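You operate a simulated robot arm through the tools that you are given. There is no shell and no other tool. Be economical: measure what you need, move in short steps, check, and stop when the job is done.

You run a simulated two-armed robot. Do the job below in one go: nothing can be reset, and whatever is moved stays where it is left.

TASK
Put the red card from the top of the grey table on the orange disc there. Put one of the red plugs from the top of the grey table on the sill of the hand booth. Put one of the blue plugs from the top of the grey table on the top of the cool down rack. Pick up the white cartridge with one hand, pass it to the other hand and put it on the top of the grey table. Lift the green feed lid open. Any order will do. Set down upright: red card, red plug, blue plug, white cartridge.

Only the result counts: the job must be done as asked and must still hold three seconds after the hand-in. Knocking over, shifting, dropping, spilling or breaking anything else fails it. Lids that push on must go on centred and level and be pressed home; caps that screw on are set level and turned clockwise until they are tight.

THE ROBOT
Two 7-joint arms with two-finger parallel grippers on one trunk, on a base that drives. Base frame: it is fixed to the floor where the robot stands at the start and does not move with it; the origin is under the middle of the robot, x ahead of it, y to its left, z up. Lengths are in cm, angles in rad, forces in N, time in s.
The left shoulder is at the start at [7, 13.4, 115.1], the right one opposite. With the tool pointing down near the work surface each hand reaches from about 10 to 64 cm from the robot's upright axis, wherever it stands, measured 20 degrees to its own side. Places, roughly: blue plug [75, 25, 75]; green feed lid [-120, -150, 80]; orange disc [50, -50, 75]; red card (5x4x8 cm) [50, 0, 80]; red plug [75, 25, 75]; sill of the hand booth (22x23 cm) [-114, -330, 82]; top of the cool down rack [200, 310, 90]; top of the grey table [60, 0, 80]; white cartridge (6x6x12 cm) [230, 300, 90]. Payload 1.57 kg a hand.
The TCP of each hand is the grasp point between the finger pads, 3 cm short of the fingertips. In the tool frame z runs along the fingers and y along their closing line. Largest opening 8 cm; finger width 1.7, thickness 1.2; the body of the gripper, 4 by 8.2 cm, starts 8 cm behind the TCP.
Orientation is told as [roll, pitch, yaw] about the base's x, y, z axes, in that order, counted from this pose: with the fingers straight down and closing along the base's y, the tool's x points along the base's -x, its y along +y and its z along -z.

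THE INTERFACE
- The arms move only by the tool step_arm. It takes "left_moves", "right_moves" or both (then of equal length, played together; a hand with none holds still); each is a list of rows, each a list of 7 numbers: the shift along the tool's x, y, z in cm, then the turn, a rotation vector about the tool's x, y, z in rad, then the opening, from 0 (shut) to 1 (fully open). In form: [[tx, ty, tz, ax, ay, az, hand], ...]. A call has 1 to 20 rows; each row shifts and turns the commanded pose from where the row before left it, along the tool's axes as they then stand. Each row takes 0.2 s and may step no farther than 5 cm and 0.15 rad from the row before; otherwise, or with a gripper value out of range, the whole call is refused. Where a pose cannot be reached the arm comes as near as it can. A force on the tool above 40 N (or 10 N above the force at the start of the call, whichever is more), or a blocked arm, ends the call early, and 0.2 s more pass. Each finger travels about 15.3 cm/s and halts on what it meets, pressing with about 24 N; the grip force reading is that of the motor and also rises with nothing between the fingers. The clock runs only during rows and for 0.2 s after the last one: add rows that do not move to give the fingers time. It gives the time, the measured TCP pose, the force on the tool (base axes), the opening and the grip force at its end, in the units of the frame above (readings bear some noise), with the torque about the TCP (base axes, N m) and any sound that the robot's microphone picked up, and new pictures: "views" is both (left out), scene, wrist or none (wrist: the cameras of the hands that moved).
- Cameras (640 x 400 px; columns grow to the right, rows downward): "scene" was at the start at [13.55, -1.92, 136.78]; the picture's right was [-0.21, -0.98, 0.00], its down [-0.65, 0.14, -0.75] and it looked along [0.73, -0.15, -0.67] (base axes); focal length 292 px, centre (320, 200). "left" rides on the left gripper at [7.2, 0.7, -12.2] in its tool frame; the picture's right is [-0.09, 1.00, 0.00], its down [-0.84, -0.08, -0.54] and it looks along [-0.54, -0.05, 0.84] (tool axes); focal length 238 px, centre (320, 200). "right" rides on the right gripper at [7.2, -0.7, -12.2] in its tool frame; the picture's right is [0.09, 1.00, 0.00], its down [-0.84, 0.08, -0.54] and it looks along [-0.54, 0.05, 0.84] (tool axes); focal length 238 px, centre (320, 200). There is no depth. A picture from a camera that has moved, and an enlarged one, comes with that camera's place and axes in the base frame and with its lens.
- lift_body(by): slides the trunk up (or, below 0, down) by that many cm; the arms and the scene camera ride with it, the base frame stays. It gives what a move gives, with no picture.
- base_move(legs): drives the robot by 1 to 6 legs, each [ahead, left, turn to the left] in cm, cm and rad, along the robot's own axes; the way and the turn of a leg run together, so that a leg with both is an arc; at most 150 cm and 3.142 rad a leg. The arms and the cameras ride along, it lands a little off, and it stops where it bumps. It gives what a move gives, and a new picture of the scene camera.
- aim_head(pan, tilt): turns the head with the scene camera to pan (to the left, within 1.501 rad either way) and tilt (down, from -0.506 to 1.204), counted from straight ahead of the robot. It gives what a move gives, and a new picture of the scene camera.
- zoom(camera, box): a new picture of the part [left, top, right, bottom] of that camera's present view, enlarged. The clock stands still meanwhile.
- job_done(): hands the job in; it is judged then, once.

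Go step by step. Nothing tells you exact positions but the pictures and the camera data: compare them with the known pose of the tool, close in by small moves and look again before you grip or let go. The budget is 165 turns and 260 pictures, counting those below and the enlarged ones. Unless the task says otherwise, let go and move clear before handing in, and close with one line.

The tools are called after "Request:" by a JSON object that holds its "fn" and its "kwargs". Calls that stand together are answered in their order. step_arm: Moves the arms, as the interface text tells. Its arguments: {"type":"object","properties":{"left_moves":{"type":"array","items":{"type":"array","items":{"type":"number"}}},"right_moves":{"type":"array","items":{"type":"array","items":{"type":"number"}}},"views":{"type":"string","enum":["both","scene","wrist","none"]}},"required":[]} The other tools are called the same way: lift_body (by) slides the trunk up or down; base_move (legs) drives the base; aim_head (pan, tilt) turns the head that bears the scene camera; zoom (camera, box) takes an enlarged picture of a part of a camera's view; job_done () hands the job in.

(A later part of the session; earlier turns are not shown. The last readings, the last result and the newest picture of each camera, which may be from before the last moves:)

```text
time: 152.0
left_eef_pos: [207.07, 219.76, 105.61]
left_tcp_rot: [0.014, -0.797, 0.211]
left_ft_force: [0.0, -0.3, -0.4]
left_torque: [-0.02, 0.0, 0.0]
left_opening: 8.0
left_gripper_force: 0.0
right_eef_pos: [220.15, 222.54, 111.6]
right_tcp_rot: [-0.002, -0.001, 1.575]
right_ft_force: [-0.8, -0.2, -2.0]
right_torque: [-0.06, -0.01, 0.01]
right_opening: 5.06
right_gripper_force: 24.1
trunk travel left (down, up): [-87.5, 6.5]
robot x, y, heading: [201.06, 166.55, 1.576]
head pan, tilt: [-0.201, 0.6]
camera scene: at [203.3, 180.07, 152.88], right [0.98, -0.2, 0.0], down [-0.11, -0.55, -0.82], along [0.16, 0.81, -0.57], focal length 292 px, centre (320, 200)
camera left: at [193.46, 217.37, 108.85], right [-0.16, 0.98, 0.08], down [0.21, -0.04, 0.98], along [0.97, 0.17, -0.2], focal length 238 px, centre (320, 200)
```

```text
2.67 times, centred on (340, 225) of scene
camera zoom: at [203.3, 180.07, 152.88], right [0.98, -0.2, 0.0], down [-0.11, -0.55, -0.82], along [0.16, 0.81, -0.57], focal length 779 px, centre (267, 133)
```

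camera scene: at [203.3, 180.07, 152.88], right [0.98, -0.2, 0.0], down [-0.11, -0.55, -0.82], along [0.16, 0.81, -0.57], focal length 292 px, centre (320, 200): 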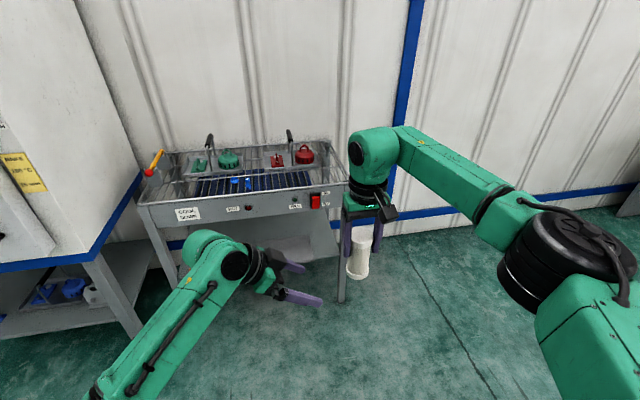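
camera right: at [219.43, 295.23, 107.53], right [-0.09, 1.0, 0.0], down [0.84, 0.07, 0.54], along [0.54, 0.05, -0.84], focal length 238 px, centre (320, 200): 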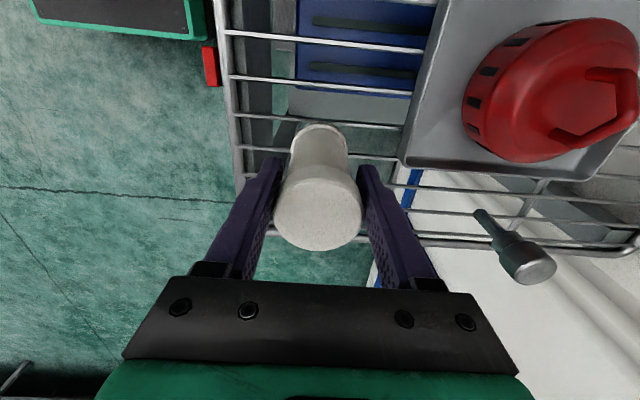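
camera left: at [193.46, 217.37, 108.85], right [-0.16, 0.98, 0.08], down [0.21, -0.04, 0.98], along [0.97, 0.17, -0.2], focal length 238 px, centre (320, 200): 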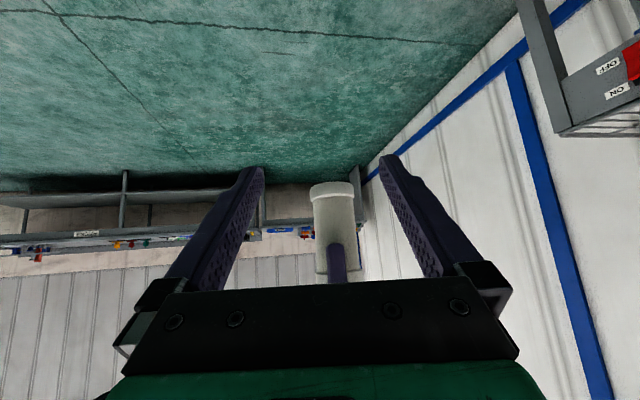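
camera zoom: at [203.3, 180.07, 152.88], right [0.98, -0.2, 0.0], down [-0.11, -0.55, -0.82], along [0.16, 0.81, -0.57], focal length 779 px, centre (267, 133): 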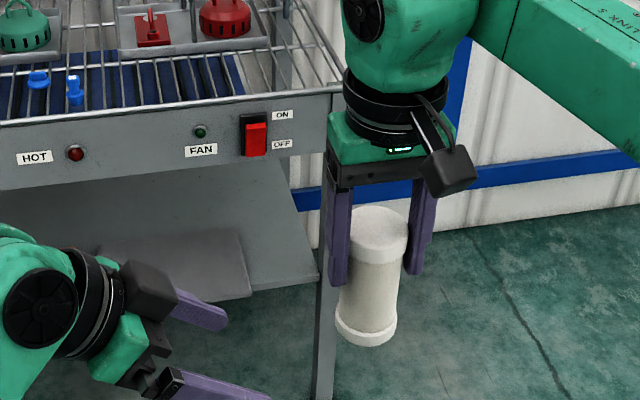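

The left fingers will straddle the cartridge with the right fingers at different sides. I'll raise the left hand 1 cm and advance around it.

Request:
{"fn": "step_arm", "kwargs": {"left_moves": [[-1.95, 0.12, 1.7, 0, 0, 0, 1], [-1.95, 0.12, 1.7, 0, 0, 0, 1], [-1.95, 0.12, 1.7, 0, 0, 0, 1], [0, 0, 0, 0, 0, 0, 1]], "views": "both"}}

Request:
{"fn": "zoom", "kwargs": {"camera": "scene", "box": [260, 170, 420, 300]}}

```text
time: 153.0
left_eef_pos: [214.68, 221.77, 106.23]
left_tcp_rot: [0.014, -0.797, 0.212]
left_ft_force: [-0.6, 0.5, 0.0]
left_torque: [0.01, 0.01, -0.04]
left_opening: 7.99
left_gripper_force: 0.0
right_eef_pos: [220.23, 222.56, 111.46]
right_tcp_rot: [0.0, 0.002, 1.574]
right_ft_force: [0.3, 0.0, -0.6]
right_torque: [-0.03, -0.01, 0.01]
right_opening: 5.05
right_gripper_force: 23.8
trunk travel left (down, up): [-87.5, 6.5]
robot x, y, heading: [201.1, 166.52, 1.578]
head pan, tilt: [-0.201, 0.6]
camera scene: at [203.32, 180.08, 152.88], right [0.98, -0.2, 0.0], down [-0.11, -0.55, -0.82], along [0.16, 0.81, -0.57], focal length 292 px, centre (320, 200)
camera left: at [200.97, 219.39, 109.47], right [-0.16, 0.98, 0.08], down [0.21, -0.04, 0.98], along [0.97, 0.17, -0.2], focal length 238 px, centre (320, 200)
```

scene: 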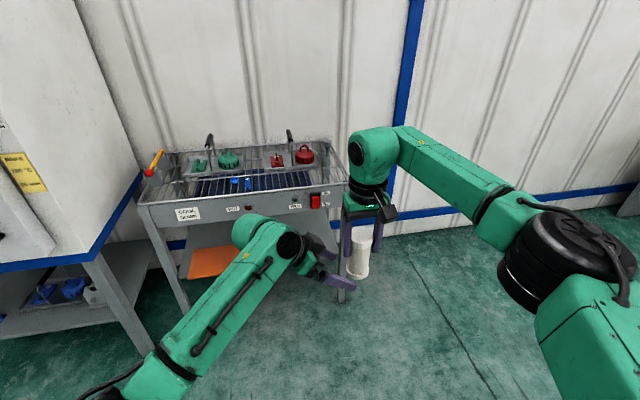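
left: 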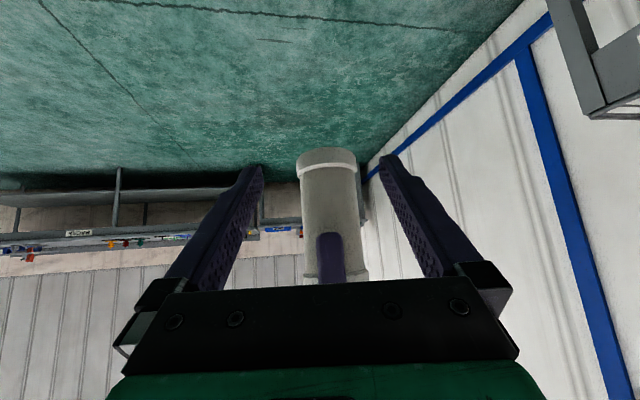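

```text
3.08 times, centred on (340, 235) of scene
camera zoom: at [203.32, 180.08, 152.88], right [0.98, -0.2, 0.0], down [-0.11, -0.55, -0.82], along [0.16, 0.81, -0.57], focal length 899 px, centre (258, 92)
```

zoom: 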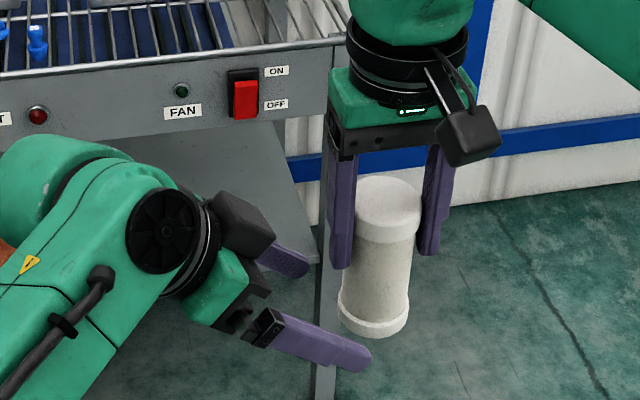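

Request:
{"fn": "step_arm", "kwargs": {"left_moves": [[-1.3, 0.17, 1.15, 0, 0, 0, 1], [-1.3, 0.17, 1.15, 0, 0, 0, 1], [-1.3, 0.17, 1.15, 0, 0, 0, 1], [0, 0, 0, 0, 0, 0, 1]], "views": "wrist"}}

Request:
{"fn": "zoom", "kwargs": {"camera": "scene", "box": [260, 170, 420, 300]}}

```text
time: 154.0
left_eef_pos: [219.27, 223.34, 106.44]
left_tcp_rot: [0.01, -0.793, 0.213]
left_ft_force: [-4.2, -2.3, 0.3]
left_torque: [0.14, -0.33, -0.04]
left_opening: 8.02
left_gripper_force: 0.0
right_eef_pos: [220.95, 222.76, 111.51]
right_tcp_rot: [-0.011, -0.007, 1.557]
right_ft_force: [3.1, 2.8, -1.4]
right_torque: [-0.05, 0.16, -0.08]
right_opening: 5.08
right_gripper_force: 24.2
trunk travel left (down, up): [-87.5, 6.5]
robot x, y, heading: [201.59, 166.6, 1.578]
head pan, tilt: [-0.201, 0.6]
stopped in row 4 (left hand): the force on the tool passed its limit (the readings are from after the stop); the commanded pose is now the measured one
camera left: at [205.79, 221.08, 109.69], right [-0.16, 0.99, 0.07], down [0.22, -0.04, 0.98], along [0.96, 0.17, -0.21], focal length 238 px, centre (320, 200)
```

left: 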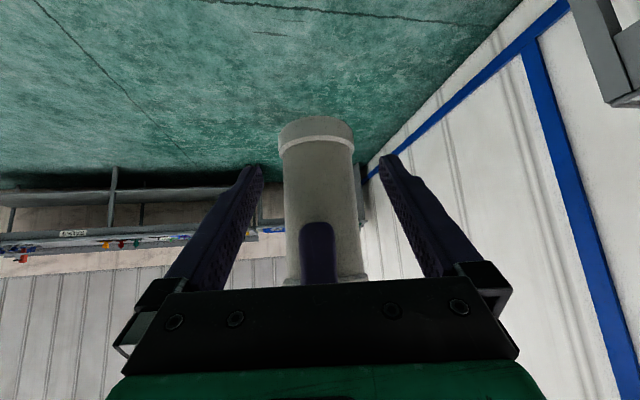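

```text
3.08 times, centred on (340, 235) of scene
camera zoom: at [203.33, 180.08, 152.88], right [0.98, -0.2, 0.0], down [-0.11, -0.55, -0.82], along [0.16, 0.81, -0.57], focal length 899 px, centre (258, 92)
```

zoom: 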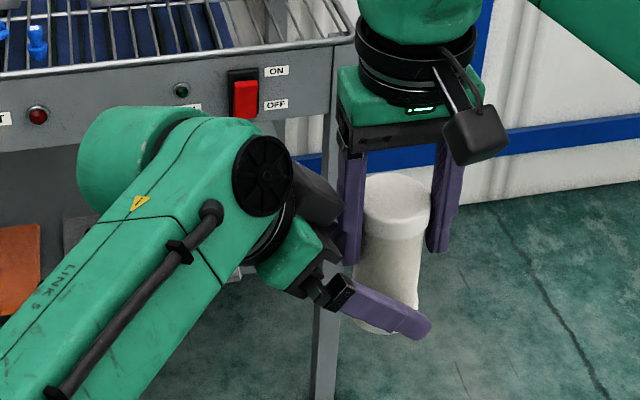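

The left palm touched the right finger. I'll back off 0.7 cm and close the left hand around the body.

Request:
{"fn": "step_arm", "kwargs": {"left_moves": [[0.5, 0, -0.5, 0, 0, 0, 1], [0, 0, 0, 0, 0, 0, 1], [0, 0, 0, 0, 0, 0, 0.8], [0, 0, 0, 0, 0, 0, 0.6], [0, 0, 0, 0, 0, 0, 0.5], [0, 0, 0, 0, 0, 0, 0.4], [0, 0, 0, 0, 0, 0, 0.4]], "views": "wrist"}}

Request:
{"fn": "zoom", "kwargs": {"camera": "scene", "box": [260, 170, 420, 300]}}

```text
time: 155.6
left_eef_pos: [218.73, 223.25, 106.32]
left_tcp_rot: [0.011, -0.792, 0.213]
left_ft_force: [0.1, -7.3, 2.2]
left_torque: [-0.34, -0.09, -0.21]
left_opening: 5.11
left_gripper_force: 24.3
right_eef_pos: [220.98, 222.8, 111.38]
right_tcp_rot: [-0.008, -0.007, 1.56]
right_ft_force: [-0.3, 7.3, -3.4]
right_torque: [0.66, 0.11, 0.02]
right_opening: 5.07
right_gripper_force: 24.3
trunk travel left (down, up): [-87.5, 6.5]
robot x, y, heading: [201.44, 166.39, 1.576]
head pan, tilt: [-0.201, 0.6]
camera left: at [205.13, 220.89, 109.62], right [-0.15, 0.99, 0.07], down [0.21, -0.04, 0.98], along [0.96, 0.17, -0.21], focal length 238 px, centre (320, 200)
```

left: 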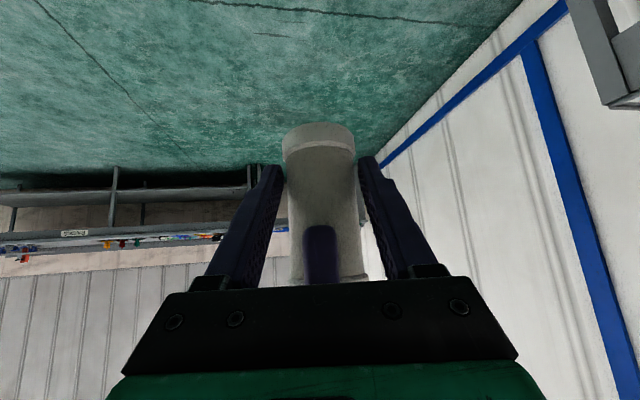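

```text
3.08 times, centred on (340, 235) of scene
camera zoom: at [203.34, 180.08, 152.87], right [0.98, -0.2, 0.0], down [-0.11, -0.55, -0.82], along [0.16, 0.81, -0.57], focal length 899 px, centre (258, 92)
```

zoom: 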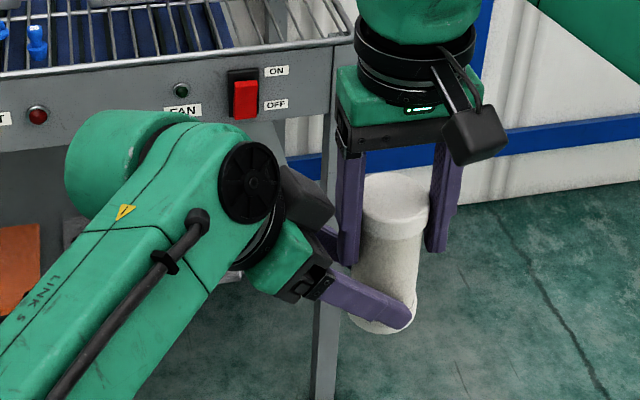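

The left grip is only at the fingertips. I'll open, retract, flatten the left hand's tilt by 0.3 rad to clear the palm, and come in deeper.

Request:
{"fn": "step_arm", "kwargs": {"left_moves": [[0, 0, 0, 0, 0, 0, 0.7], [0, 0, 0, 0, 0, 0, 1], [0, 0, 0, 0, 0, 0, 1], [2.45, 0, -2.5, 0, 0, 0, 1], [2.45, 0, -2.5, 0, 0, 0, 1], [0, 0, 0, 0, -0.15, 0, 1], [0, 0, 0, 0, -0.15, 0, 1], [-1.33, -0.08, 1.94, 0, 0, 0, 1], [-1.33, -0.08, 1.94, 0, 0, 0, 1], [-1.33, -0.08, 1.94, 0, 0, 0, 1], [0, 0, 0, 0, 0, 0, 1]], "views": "wrist"}}

Request:
{"fn": "zoom", "kwargs": {"camera": "scene", "box": [260, 170, 420, 300]}}

```text
time: 158.0
left_eef_pos: [218.73, 222.91, 107.25]
left_tcp_rot: [0.018, -1.094, 0.206]
left_ft_force: [-0.3, 0.4, 0.1]
left_torque: [-0.01, 0.0, 0.02]
left_opening: 7.99
left_gripper_force: 0.0
right_eef_pos: [220.8, 222.62, 111.4]
right_tcp_rot: [-0.009, -0.005, 1.56]
right_ft_force: [0.2, -1.4, -0.1]
right_torque: [-0.01, 0.01, -0.02]
right_opening: 5.08
right_gripper_force: 23.9
trunk travel left (down, up): [-87.5, 6.5]
robot x, y, heading: [201.4, 166.68, 1.576]
head pan, tilt: [-0.201, 0.6]
camera left: at [204.75, 220.53, 106.34], right [-0.18, 0.98, 0.09], down [-0.08, -0.1, 0.99], along [0.98, 0.17, 0.09], focal length 238 px, centre (320, 200)
```

left: 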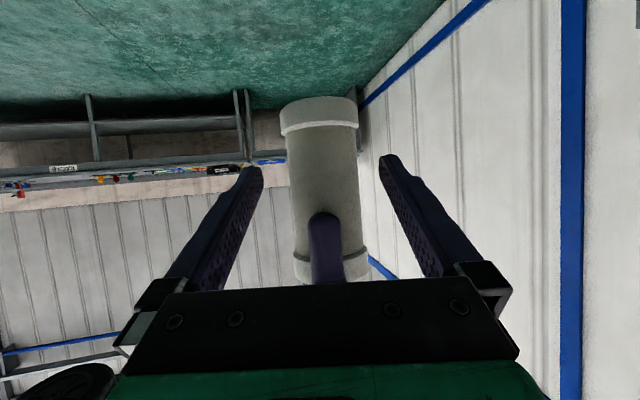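

```text
3.08 times, centred on (340, 235) of scene
camera zoom: at [203.29, 180.07, 152.88], right [0.98, -0.2, 0.0], down [-0.11, -0.55, -0.82], along [0.16, 0.81, -0.57], focal length 899 px, centre (258, 92)
```

zoom: 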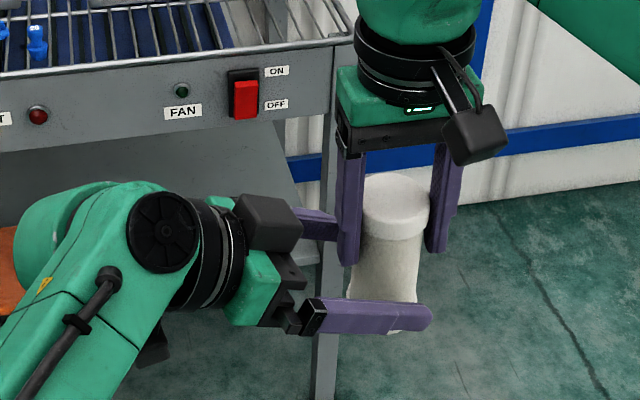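

Clearance is good now. I'll advance 1.7 cm more and close.

Request:
{"fn": "step_arm", "kwargs": {"left_moves": [[-0.4, 0.1, 0.75, 0, 0, 0, 1], [-0.37, 0.1, 0.75, 0, 0, 0, 1], [0, 0, 0, 0, 0, 0, 0.8], [0, 0, 0, 0, 0, 0, 0.6], [0, 0, 0, 0, 0, 0, 0.5], [0, 0, 0, 0, 0, 0, 0.4], [0, 0, 0, 0, 0, 0, 0.4]], "views": "wrist"}}

Request:
{"fn": "zoom", "kwargs": {"camera": "scene", "box": [260, 170, 420, 300]}}

```text
time: 159.6
left_eef_pos: [220.46, 223.55, 107.27]
left_tcp_rot: [0.015, -1.092, 0.209]
left_ft_force: [1.1, 1.5, -0.6]
left_torque: [-0.52, -0.08, -0.01]
left_opening: 5.1
left_gripper_force: 24.2
right_eef_pos: [220.99, 222.7, 111.4]
right_tcp_rot: [-0.009, -0.006, 1.56]
right_ft_force: [-0.3, -1.4, -1.7]
right_torque: [0.46, 0.11, 0.0]
right_opening: 5.06
right_gripper_force: 23.9
trunk travel left (down, up): [-87.5, 6.5]
robot x, y, heading: [201.22, 166.6, 1.577]
head pan, tilt: [-0.201, 0.6]
camera left: at [206.37, 221.14, 106.37], right [-0.18, 0.98, 0.09], down [-0.08, -0.1, 0.99], along [0.98, 0.17, 0.09], focal length 238 px, centre (320, 200)
```

left: 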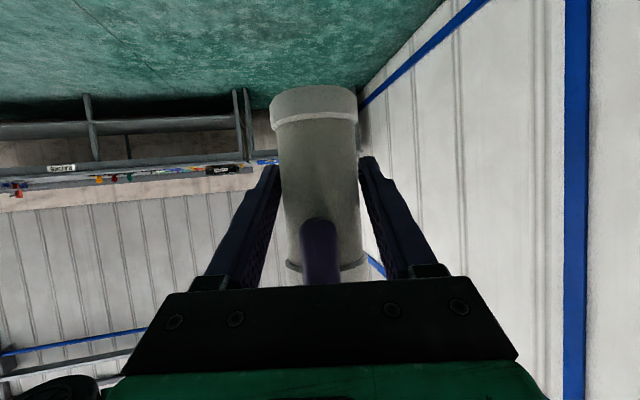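

```text
3.08 times, centred on (340, 235) of scene
camera zoom: at [203.34, 180.08, 152.88], right [0.98, -0.2, 0.0], down [-0.11, -0.55, -0.82], along [0.16, 0.81, -0.57], focal length 899 px, centre (258, 92)
```

zoom: 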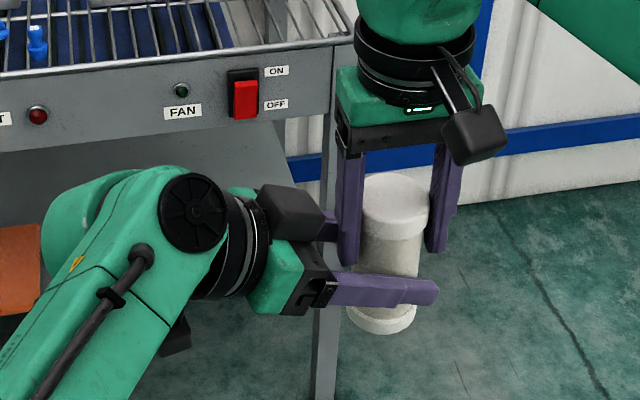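

The left hand has a deep grip (5.1 cm). I'll open the right hand just enough and lift it off the top.

Request:
{"fn": "step_arm", "kwargs": {"right_moves": [[0, 0, 0, 0, 0, 0, 0.66], [0, 0, 0, 0, 0, 0, 0.74], [0, 0, 0, 0, 0, 0, 0.8], [0, 0, 0, 0, 0, 0, 0.8]], "views": "wrist"}}

Request:
{"fn": "zoom", "kwargs": {"camera": "scene", "box": [260, 170, 420, 300]}}

```text
time: 160.6
left_eef_pos: [220.37, 223.52, 107.21]
left_tcp_rot: [0.016, -1.093, 0.207]
left_ft_force: [0.2, 0.0, -0.3]
left_torque: [0.06, 0.05, 0.01]
left_opening: 5.09
left_gripper_force: 24.5
right_eef_pos: [220.73, 222.73, 111.42]
right_tcp_rot: [-0.009, -0.004, 1.56]
right_ft_force: [0.0, 0.6, 1.0]
right_torque: [0.0, 0.01, 0.01]
right_opening: 6.41
right_gripper_force: 0.1
trunk travel left (down, up): [-87.5, 6.5]
robot x, y, heading: [201.36, 166.55, 1.572]
head pan, tilt: [-0.201, 0.6]
camera right: at [221.26, 215.42, 123.39], right [-1.0, -0.08, -0.01], down [-0.07, 0.83, 0.55], along [-0.04, 0.54, -0.84], focal length 238 px, centre (320, 200)
```

right: 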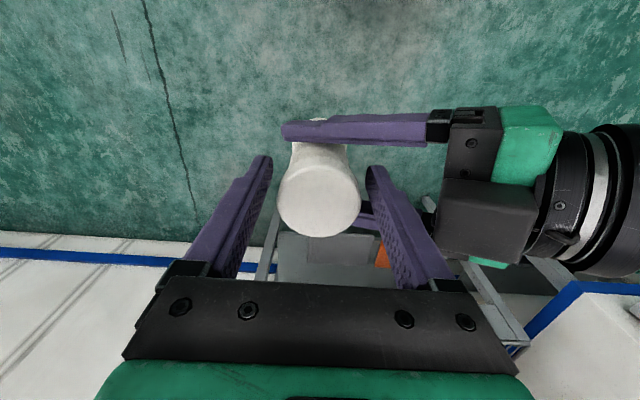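

```text
3.08 times, centred on (340, 235) of scene
camera zoom: at [203.34, 180.08, 152.88], right [0.98, -0.2, 0.0], down [-0.11, -0.55, -0.82], along [0.16, 0.81, -0.57], focal length 899 px, centre (258, 92)
```

zoom: 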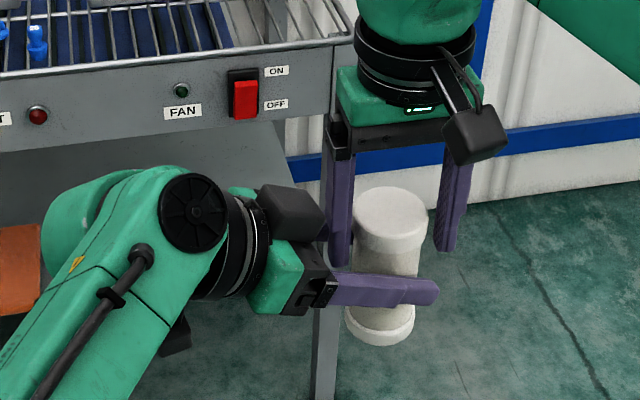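

The cartridge settled a little in the left grip. I'll raise the right hand clear and check whether it holds.

Request:
{"fn": "step_arm", "kwargs": {"right_moves": [[0, 0, -1.5, 0, 0, 0, 0.8], [0, 0, -2, 0, 0, 0, 0.8], [0, 0, -2, 0, 0, 0, 0.8], [0, 0, -2, 0, 0, 0, 0.8], [0, 0, 0, 0, 0, 0, 0.8]], "views": "none"}}

Request:
{"fn": "zoom", "kwargs": {"camera": "scene", "box": [260, 170, 420, 300]}}

```text
time: 161.8
left_eef_pos: [220.3, 223.53, 107.27]
left_tcp_rot: [0.015, -1.091, 0.208]
left_ft_force: [-0.3, -0.5, -0.2]
left_torque: [-0.03, 0.02, 0.0]
left_opening: 5.07
left_gripper_force: 24.1
right_eef_pos: [220.85, 222.72, 119.12]
right_tcp_rot: [-0.008, -0.005, 1.559]
right_ft_force: [-0.4, 0.1, -0.4]
right_torque: [0.01, 0.01, 0.04]
right_opening: 6.42
right_gripper_force: 0.2
trunk travel left (down, up): [-87.5, 6.5]
robot x, y, heading: [201.13, 166.22, 1.574]
head pan, tilt: [-0.201, 0.6]
```

```text
3.08 times, centred on (340, 235) of scene
camera zoom: at [203.35, 180.09, 152.87], right [0.98, -0.2, 0.0], down [-0.11, -0.55, -0.82], along [0.16, 0.81, -0.57], focal length 899 px, centre (258, 92)
```

zoom: 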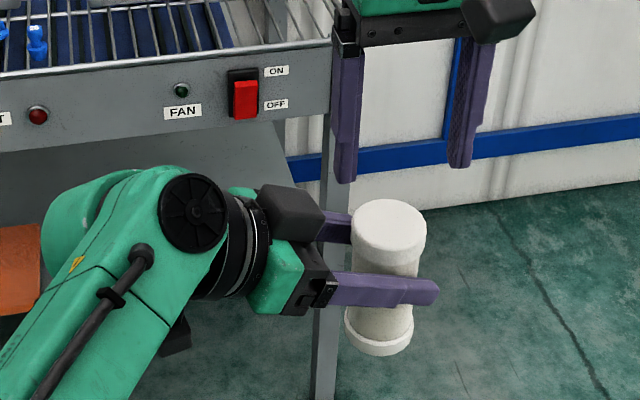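

Request:
{"fn": "step_arm", "kwargs": {"left_moves": [[0, 0, 0, 0, 0, 0, 0], [0, 0, 0, 0, 0, 0, 0]], "views": "wrist"}}

Request:
{"fn": "zoom", "kwargs": {"camera": "scene", "box": [260, 170, 420, 300]}}

```text
time: 162.4
left_eef_pos: [220.31, 223.47, 107.11]
left_tcp_rot: [0.015, -1.093, 0.206]
left_ft_force: [0.2, 0.3, -0.3]
left_torque: [0.02, 0.0, -0.04]
left_opening: 5.05
left_gripper_force: 24.0
right_eef_pos: [220.9, 222.54, 118.96]
right_tcp_rot: [-0.009, -0.004, 1.561]
right_ft_force: [-0.5, -0.2, 0.8]
right_torque: [0.01, -0.02, -0.01]
right_opening: 6.38
right_gripper_force: 0.1
trunk travel left (down, up): [-87.5, 6.5]
robot x, y, heading: [201.09, 166.49, 1.575]
head pan, tilt: [-0.201, 0.6]
camera left: at [206.37, 221.14, 106.37], right [-0.18, 0.98, 0.09], down [-0.07, -0.1, 0.99], along [0.98, 0.17, 0.09], focal length 238 px, centre (320, 200)
```

left: 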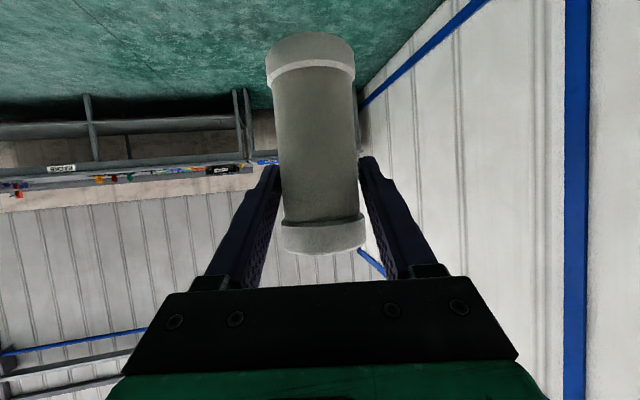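

```text
3.08 times, centred on (340, 235) of scene
camera zoom: at [203.35, 180.08, 152.87], right [0.98, -0.2, 0.0], down [-0.11, -0.55, -0.82], along [0.16, 0.81, -0.57], focal length 899 px, centre (258, 92)
```

zoom: 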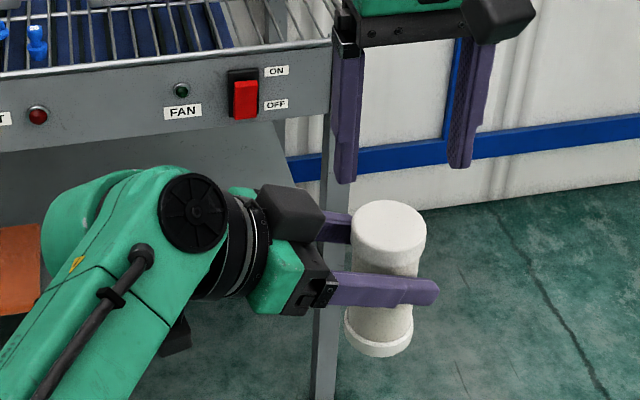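

The cartridge has settled with its cap resting on the fingers and is now steady. I'll carry it to the free end of the table (y ≈ 113), turning round first and keeping clear.

Request:
{"fn": "base_move", "kwargs": {"legs": [[0, 0, 1.571], [0, 0, 1.565], [-30, 0, 0]]}}

Request:
{"fn": "zoom", "kwargs": {"camera": "left", "box": [160, 0, 480, 300]}}

```text
time: 172.1
left_eef_pos: [182.34, 138.91, 107.15]
left_tcp_rot: [0.012, -1.093, -2.926]
left_ft_force: [-0.3, 0.4, 0.6]
left_torque: [0.04, 0.0, -0.01]
left_opening: 5.06
left_gripper_force: 23.8
right_eef_pos: [181.85, 139.83, 118.82]
right_tcp_rot: [-0.008, -0.003, -1.576]
right_ft_force: [0.1, -0.4, 1.0]
right_torque: [0.03, 0.01, 0.0]
right_opening: 6.41
right_gripper_force: 0.2
trunk travel left (down, up): [-87.5, 6.5]
robot x, y, heading: [201.15, 196.06, -1.56]
head pan, tilt: [-0.201, 0.6]
camera scene: at [199.74, 182.0, 152.84], right [-0.98, 0.19, 0.0], down [0.11, 0.56, -0.82], along [-0.16, -0.81, -0.57], focal length 292 px, centre (320, 200)
```

scene: 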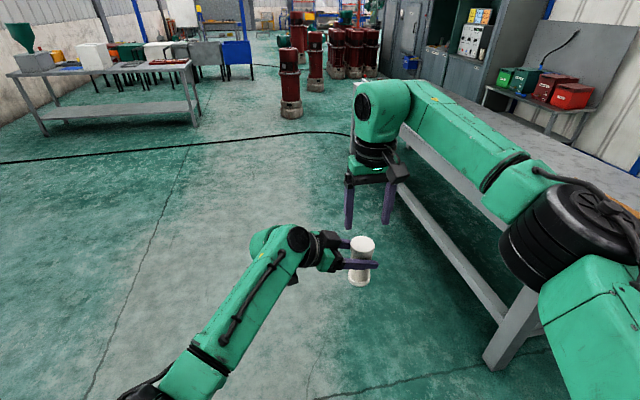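

```text
1.33 times, centred on (320, 150) of left
camera zoom: at [196.13, 141.51, 106.26], right [0.18, -0.98, 0.09], down [0.07, 0.1, 0.99], along [-0.98, -0.17, 0.09], focal length 318 px, centre (320, 267)
```

zoom: 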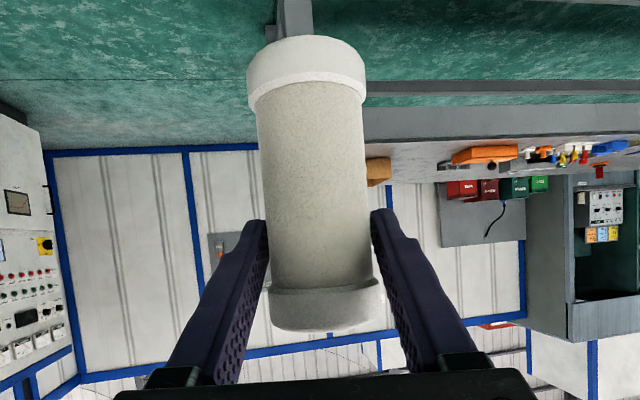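

Holding steady. Now I'll slide right along the end of the table.

Request:
{"fn": "base_move", "kwargs": {"legs": [[0, -80, 0], [0, -64, -0.01]]}}

Request:
{"fn": "aim_head", "kwargs": {"pan": 0.0, "tilt": 0.75}}

```text
time: 179.6
left_eef_pos: [35.21, 138.77, 107.37]
left_tcp_rot: [0.015, -1.092, -2.948]
left_ft_force: [0.9, -0.9, -0.3]
left_torque: [-0.03, 0.0, 0.01]
left_opening: 5.06
left_gripper_force: 24.4
right_eef_pos: [34.79, 139.5, 118.93]
right_tcp_rot: [-0.008, -0.004, -1.594]
right_ft_force: [0.5, -0.2, 0.0]
right_torque: [0.02, 0.0, 0.04]
right_opening: 6.4
right_gripper_force: 0.1
trunk travel left (down, up): [-87.5, 6.5]
robot x, y, heading: [55.14, 195.58, -1.583]
head pan, tilt: [-0.201, 0.6]
camera scene: at [53.48, 181.47, 152.88], right [-0.98, 0.21, 0.0], down [0.12, 0.55, -0.82], along [-0.17, -0.81, -0.57], focal length 292 px, centre (320, 200)
```

scene: 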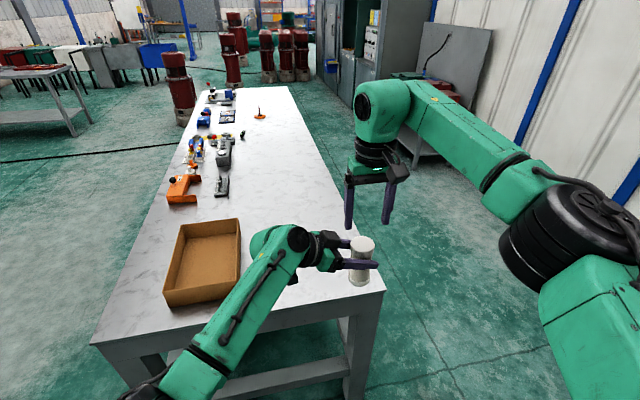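

```text
time: 180.4
left_eef_pos: [35.04, 138.63, 107.16]
left_tcp_rot: [0.016, -1.092, -2.947]
left_ft_force: [0.1, 0.3, 0.0]
left_torque: [0.02, -0.04, 0.0]
left_opening: 5.05
left_gripper_force: 23.5
right_eef_pos: [34.55, 139.55, 119.0]
right_tcp_rot: [-0.009, -0.004, -1.595]
right_ft_force: [-0.2, 0.3, -0.1]
right_torque: [0.01, 0.01, 0.02]
right_opening: 6.41
right_gripper_force: 0.0
trunk travel left (down, up): [-87.5, 6.5]
robot x, y, heading: [54.91, 195.45, -1.584]
head pan, tilt: [0.0, 0.75]
camera scene: at [55.08, 181.83, 151.59], right [-1.0, 0.01, 0.0], down [0.01, 0.68, -0.73], along [-0.01, -0.73, -0.68], focal length 292 px, centre (320, 200)
```

scene: 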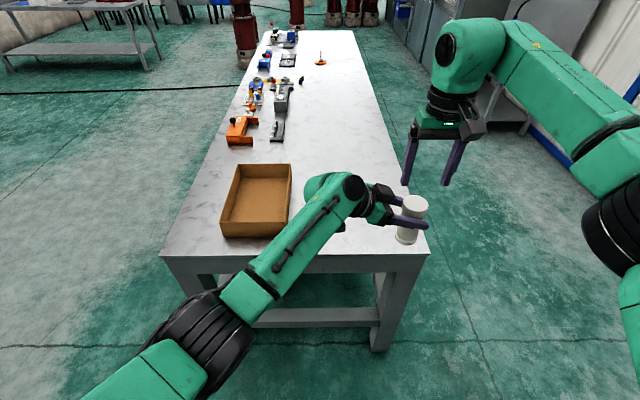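

The table end near [36, 113] is free. I'll move ahead 25 cm.

Request:
{"fn": "base_move", "kwargs": {"legs": [[25, 0, 0.01]]}}

Request:
{"fn": "lift_body", "kwargs": {"by": -10}}

Request:
{"fn": "aim_head", "kwargs": {"pan": -0.2, "tilt": 0.85}}

```text
time: 182.2
left_eef_pos: [35.3, 114.01, 107.33]
left_tcp_rot: [0.02, -1.091, -2.945]
left_ft_force: [-0.2, 0.2, 0.5]
left_torque: [0.01, -0.03, 0.03]
left_opening: 5.06
left_gripper_force: 23.8
right_eef_pos: [34.83, 115.04, 119.05]
right_tcp_rot: [-0.009, -0.007, -1.587]
right_ft_force: [-0.7, -0.4, 0.6]
right_torque: [0.02, 0.01, -0.02]
right_opening: 6.44
right_gripper_force: 0.0
trunk travel left (down, up): [-87.5, 6.5]
robot x, y, heading: [54.7, 170.81, -1.576]
head pan, tilt: [0.0, 0.75]
camera scene: at [55.06, 157.48, 151.62], right [-1.0, 0.0, 0.0], down [0.0, 0.68, -0.73], along [0.0, -0.73, -0.68], focal length 292 px, centre (320, 200)
```

scene: 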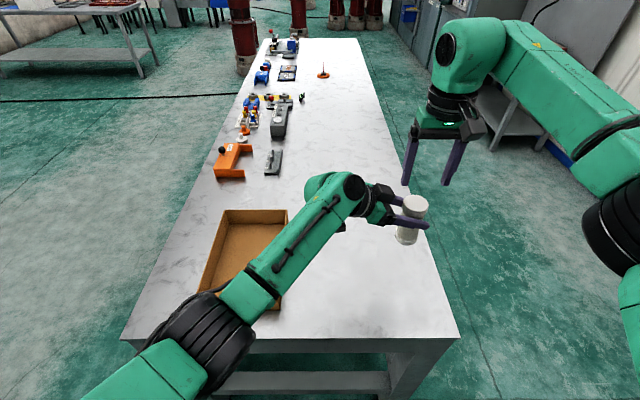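

```text
time: 183.5
left_eef_pos: [35.35, 113.85, 97.18]
left_tcp_rot: [0.013, -1.092, -2.941]
left_ft_force: [0.9, -0.3, 0.2]
left_torque: [0.01, 0.01, -0.01]
left_opening: 5.08
left_gripper_force: 23.5
right_eef_pos: [34.86, 114.78, 108.88]
right_tcp_rot: [-0.009, -0.004, -1.588]
right_ft_force: [-0.1, 0.8, 0.8]
right_torque: [0.02, -0.03, -0.01]
right_opening: 6.42
right_gripper_force: 0.0
trunk travel left (down, up): [-77.5, 16.5]
robot x, y, heading: [54.92, 170.99, -1.577]
head pan, tilt: [0.0, 0.75]
```

```text
time: 184.2
left_eef_pos: [35.3, 114.03, 97.24]
left_tcp_rot: [0.016, -1.092, -2.941]
left_ft_force: [-0.3, 0.4, -0.2]
left_torque: [0.01, -0.01, -0.03]
left_opening: 5.06
left_gripper_force: 24.3
right_eef_pos: [34.88, 114.76, 109.07]
right_tcp_rot: [-0.009, -0.004, -1.587]
right_ft_force: [0.2, 0.2, -0.7]
right_torque: [0.02, 0.01, -0.01]
right_opening: 6.41
right_gripper_force: 0.0
trunk travel left (down, up): [-77.5, 16.5]
robot x, y, heading: [54.65, 170.81, -1.573]
head pan, tilt: [-0.201, 0.85]
camera scene: at [53.5, 157.82, 140.79], right [-0.98, 0.2, 0.0], down [0.15, 0.74, -0.66], along [-0.13, -0.65, -0.75], focal length 292 px, centre (320, 200)
```

scene: 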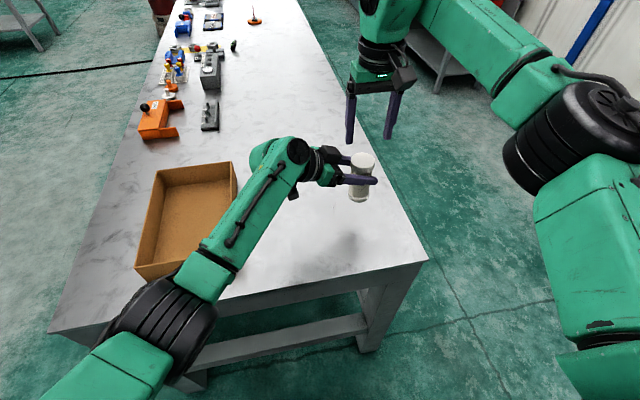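

The path is clear. I'll lower the cartridge by arm about 8 cm, then look.

Request:
{"fn": "step_arm", "kwargs": {"left_moves": [[1.77, 0, 0.92, 0, 0, 0, 0], [1.77, 0, 0.92, 0, 0, 0, 0], [1.77, 0, 0.92, 0, 0, 0, 0], [1.33, 0, 0.69, 0, 0, 0, 0], [0, 0, 0, 0, 0, 0, 0]], "views": "both"}}

Request:
{"fn": "zoom", "kwargs": {"camera": "scene", "box": [280, 130, 420, 260]}}

```text
time: 185.4
left_eef_pos: [35.28, 113.7, 89.81]
left_tcp_rot: [0.016, -1.093, -2.942]
left_ft_force: [0.2, -0.8, -0.2]
left_torque: [0.05, -0.02, 0.0]
left_opening: 5.06
left_gripper_force: 24.2
right_eef_pos: [34.86, 114.81, 108.94]
right_tcp_rot: [-0.008, -0.006, -1.588]
right_ft_force: [-0.1, -0.3, 0.0]
right_torque: [0.01, -0.01, 0.0]
right_opening: 6.4
right_gripper_force: 0.0
trunk travel left (down, up): [-77.5, 16.5]
robot x, y, heading: [54.74, 170.69, -1.573]
head pan, tilt: [-0.201, 0.85]
camera scene: at [53.51, 157.82, 140.79], right [-0.98, 0.2, 0.0], down [0.15, 0.74, -0.66], along [-0.13, -0.65, -0.75], focal length 292 px, centre (320, 200)
camera left: at [49.15, 116.07, 88.95], right [0.17, -0.98, 0.09], down [0.08, 0.1, 0.99], along [-0.98, -0.16, 0.09], focal length 238 px, centre (320, 200)
```

scene: 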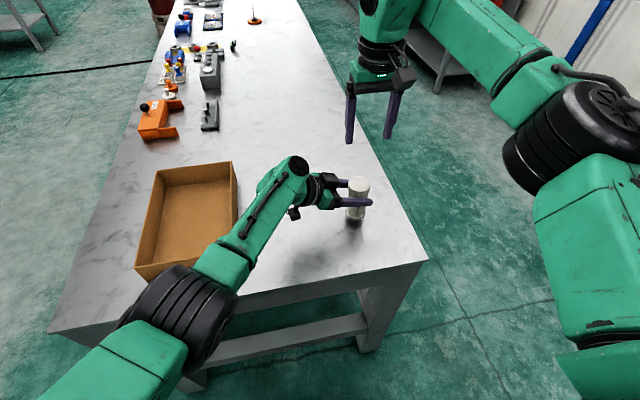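
left: 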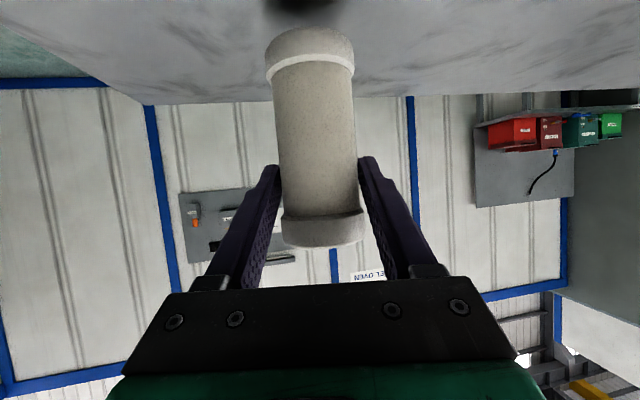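

```text
3.08 times, centred on (350, 195) of scene
camera zoom: at [53.51, 157.82, 140.79], right [-0.98, 0.2, 0.0], down [0.15, 0.74, -0.66], along [-0.13, -0.65, -0.75], focal length 899 px, centre (228, 215)
```

zoom: 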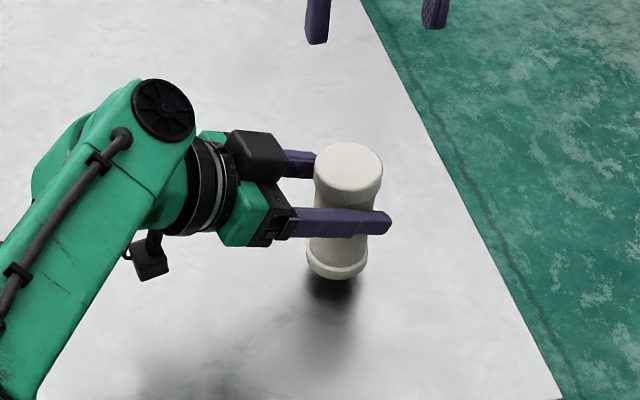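

The left elbow is getting close to the table edge and crate, so I'll back the base 6 cm and set the cartridge nearer the end of the table.

Request:
{"fn": "base_move", "kwargs": {"legs": [[-6, 0, 0]]}}

Request:
{"fn": "step_arm", "kwargs": {"left_moves": [[0.89, 0, 0.46, 0, 0, 0, 0], [0.44, 0, 0.23, 0, 0, 0, 0], [0.27, 0, 0.14, 0, 0, 0, 0], [0, 0, 0, 0, 0, 0, 0]], "views": "none"}}

Request:
{"fn": "zoom", "kwargs": {"camera": "scene", "box": [100, 130, 420, 330]}}

Request:
{"fn": "zoom", "kwargs": {"camera": "left", "box": [160, 0, 480, 200]}}

```text
time: 186.4
left_eef_pos: [35.32, 119.28, 89.62]
left_tcp_rot: [0.007, -1.092, -2.933]
left_ft_force: [0.7, -0.2, 0.0]
left_torque: [-0.01, 0.03, 0.02]
left_opening: 5.06
left_gripper_force: 24.1
right_eef_pos: [34.84, 120.35, 108.7]
right_tcp_rot: [-0.009, -0.002, -1.587]
right_ft_force: [-0.4, 0.1, -0.8]
right_torque: [0.03, -0.01, 0.01]
right_opening: 6.37
right_gripper_force: 0.0
trunk travel left (down, up): [-77.5, 16.5]
robot x, y, heading: [54.89, 176.38, -1.57]
head pan, tilt: [-0.201, 0.85]
camera scene: at [53.48, 163.26, 140.72], right [-0.98, 0.2, 0.0], down [0.15, 0.74, -0.66], along [-0.13, -0.64, -0.75], focal length 292 px, centre (320, 200)
```

scene: 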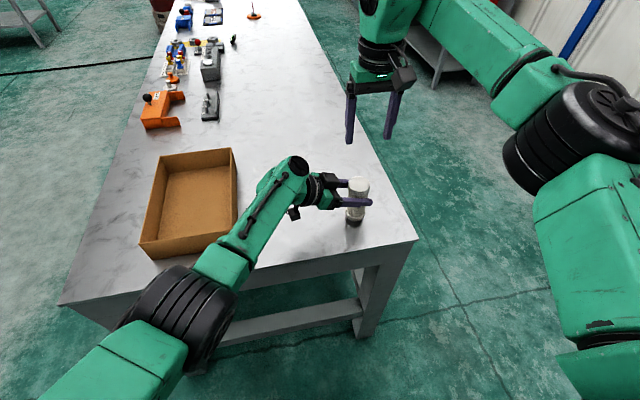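

```text
time: 187.4
left_eef_pos: [35.29, 120.15, 88.16]
left_tcp_rot: [0.018, -1.095, -2.942]
left_ft_force: [-0.2, 2.1, 4.8]
left_torque: [0.21, -0.12, 0.01]
left_opening: 5.07
left_gripper_force: 24.3
left hand out of reach, approached as far as the arm can: row 2
right_eef_pos: [34.87, 120.89, 108.96]
right_tcp_rot: [-0.008, -0.008, -1.589]
right_ft_force: [-0.2, 0.7, -1.2]
right_torque: [0.02, 0.0, -0.01]
right_opening: 6.43
right_gripper_force: 0.0
trunk travel left (down, up): [-77.5, 16.5]
robot x, y, heading: [55.32, 177.0, -1.57]
head pan, tilt: [-0.201, 0.85]
```

```text
2.00 times, centred on (260, 230) of scene
camera zoom: at [53.59, 163.92, 140.81], right [-0.98, 0.2, 0.0], down [0.15, 0.74, -0.66], along [-0.13, -0.65, -0.75], focal length 585 px, centre (440, 140)
```

zoom: 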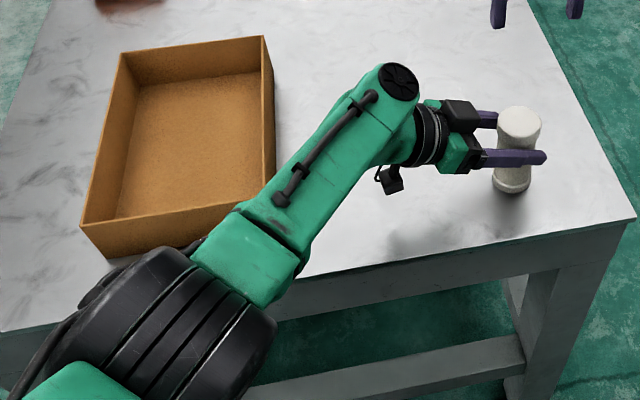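

```text
2.00 times, centred on (320, 100) of left
camera zoom: at [49.14, 122.65, 87.28], right [0.17, -0.98, 0.09], down [0.08, 0.1, 0.99], along [-0.98, -0.16, 0.09], focal length 477 px, centre (320, 400)
```

zoom: 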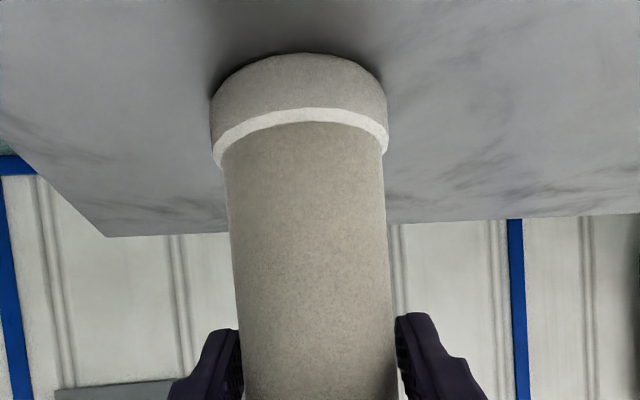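

It seems to be touching (about 5 N). I'll lower another 2 mm to confirm.

Request:
{"fn": "step_arm", "kwargs": {"left_moves": [[0.13, 0, 0.07, 0, 0, 0, 0], [0.09, 0, 0.05, 0, 0, 0, 0], [0, 0, 0, 0, 0, 0, 0]], "views": "none"}}

Request:
{"fn": "zoom", "kwargs": {"camera": "scene", "box": [310, 150, 400, 250]}}

```text
time: 188.2
left_eef_pos: [35.2, 120.21, 88.13]
left_tcp_rot: [0.019, -1.093, -2.944]
left_ft_force: [-0.7, -0.7, 6.9]
left_torque: [0.09, -0.09, 0.03]
left_opening: 5.05
left_gripper_force: 23.7
right_eef_pos: [34.95, 120.83, 109.05]
right_tcp_rot: [-0.009, -0.006, -1.588]
right_ft_force: [0.2, 0.4, -0.6]
right_torque: [0.01, -0.02, 0.02]
right_opening: 6.41
right_gripper_force: 0.0
trunk travel left (down, up): [-77.5, 16.5]
robot x, y, heading: [55.04, 176.87, -1.573]
head pan, tilt: [-0.201, 0.85]
```

```text
4.00 times, centred on (355, 200) of scene
camera zoom: at [53.57, 163.96, 140.81], right [-0.98, 0.2, 0.0], down [0.15, 0.74, -0.66], along [-0.13, -0.65, -0.75], focal length 1169 px, centre (180, 200)
```

zoom: 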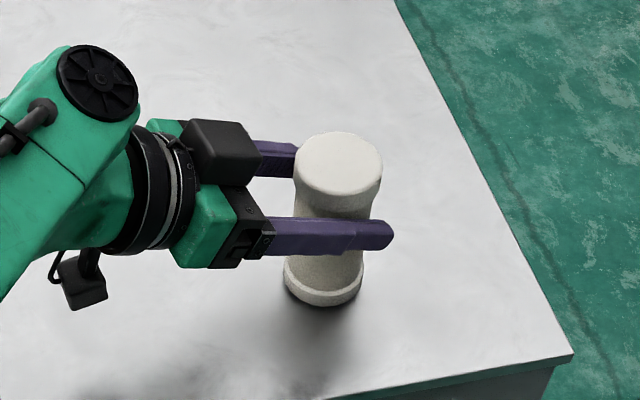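

It's standing on the table. I'll open and withdraw horizontally.

Request:
{"fn": "step_arm", "kwargs": {"left_moves": [[0, 0, 0, 0, 0, 0, 0.66], [0, 0, 0, 0, 0, 0, 0.75], [0, 0, 0, 0, 0, 0, 1], [0, 0, 0, 0, 0, 0, 1]], "views": "wrist"}}

Request:
{"fn": "zoom", "kwargs": {"camera": "scene", "box": [310, 150, 400, 250]}}

```text
time: 189.2
left_eef_pos: [35.27, 120.27, 88.09]
left_tcp_rot: [0.014, -1.093, -2.941]
left_ft_force: [0.0, -0.1, -0.4]
left_torque: [0.0, 0.01, 0.02]
left_opening: 7.97
left_gripper_force: 0.0
right_eef_pos: [34.78, 120.87, 109.1]
right_tcp_rot: [-0.008, -0.006, -1.588]
right_ft_force: [-0.2, 1.1, 0.5]
right_torque: [-0.02, 0.0, 0.02]
right_opening: 6.38
right_gripper_force: 0.0
trunk travel left (down, up): [-77.5, 16.5]
robot x, y, heading: [54.85, 176.81, -1.577]
head pan, tilt: [-0.201, 0.85]
camera left: at [49.13, 122.6, 87.18], right [0.17, -0.98, 0.09], down [0.08, 0.1, 0.99], along [-0.98, -0.16, 0.09], focal length 238 px, centre (320, 200)
```

left: 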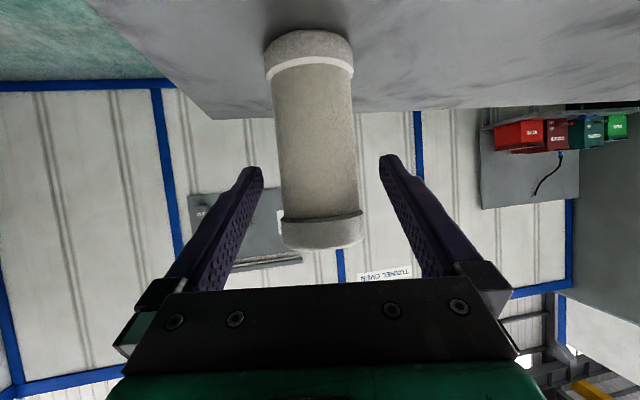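

```text
4.00 times, centred on (355, 200) of scene
camera zoom: at [53.52, 163.82, 140.79], right [-0.98, 0.2, 0.0], down [0.15, 0.74, -0.66], along [-0.13, -0.65, -0.75], focal length 1169 px, centre (180, 200)
```

zoom: 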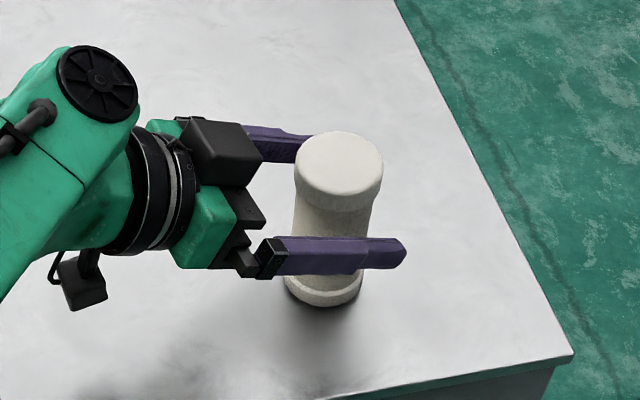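

It stands upright. I'll lift straight up with the trunk so the open fingers slide clear.

Request:
{"fn": "lift_body", "kwargs": {"by": 16}}

Request:
{"fn": "base_move", "kwargs": {"legs": [[-35, 0, 0]]}}

```text
time: 191.0
left_eef_pos: [35.18, 120.11, 103.96]
left_tcp_rot: [0.015, -1.093, -2.942]
left_ft_force: [0.0, -0.4, 0.9]
left_torque: [0.03, -0.01, 0.0]
left_opening: 8.02
left_gripper_force: 0.1
right_eef_pos: [34.96, 120.85, 124.98]
right_tcp_rot: [-0.01, -0.004, -1.589]
right_ft_force: [0.5, 0.1, -0.9]
right_torque: [-0.03, -0.01, 0.02]
right_opening: 6.38
right_gripper_force: 0.1
trunk travel left (down, up): [-93.5, 0.5]
robot x, y, heading: [55.37, 176.66, -1.574]
head pan, tilt: [-0.201, 0.85]
```

```text
time: 193.3
left_eef_pos: [35.61, 155.52, 104.01]
left_tcp_rot: [0.011, -1.09, -2.93]
left_ft_force: [-0.5, -0.4, 0.4]
left_torque: [-0.02, -0.03, -0.03]
left_opening: 8.0
left_gripper_force: 0.0
right_eef_pos: [35.18, 156.1, 124.79]
right_tcp_rot: [-0.008, -0.004, -1.582]
right_ft_force: [0.7, -1.1, 0.5]
right_torque: [0.03, -0.02, -0.03]
right_opening: 6.38
right_gripper_force: 0.1
trunk travel left (down, up): [-93.5, 0.5]
robot x, y, heading: [54.89, 212.15, -1.57]
head pan, tilt: [-0.201, 0.85]
camera scene: at [53.57, 199.17, 156.76], right [-0.98, 0.2, 0.0], down [0.15, 0.74, -0.66], along [-0.13, -0.65, -0.75], focal length 292 px, centre (320, 200)
```

scene: 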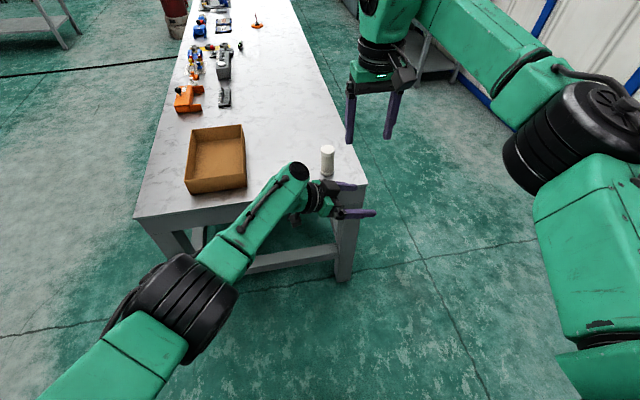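

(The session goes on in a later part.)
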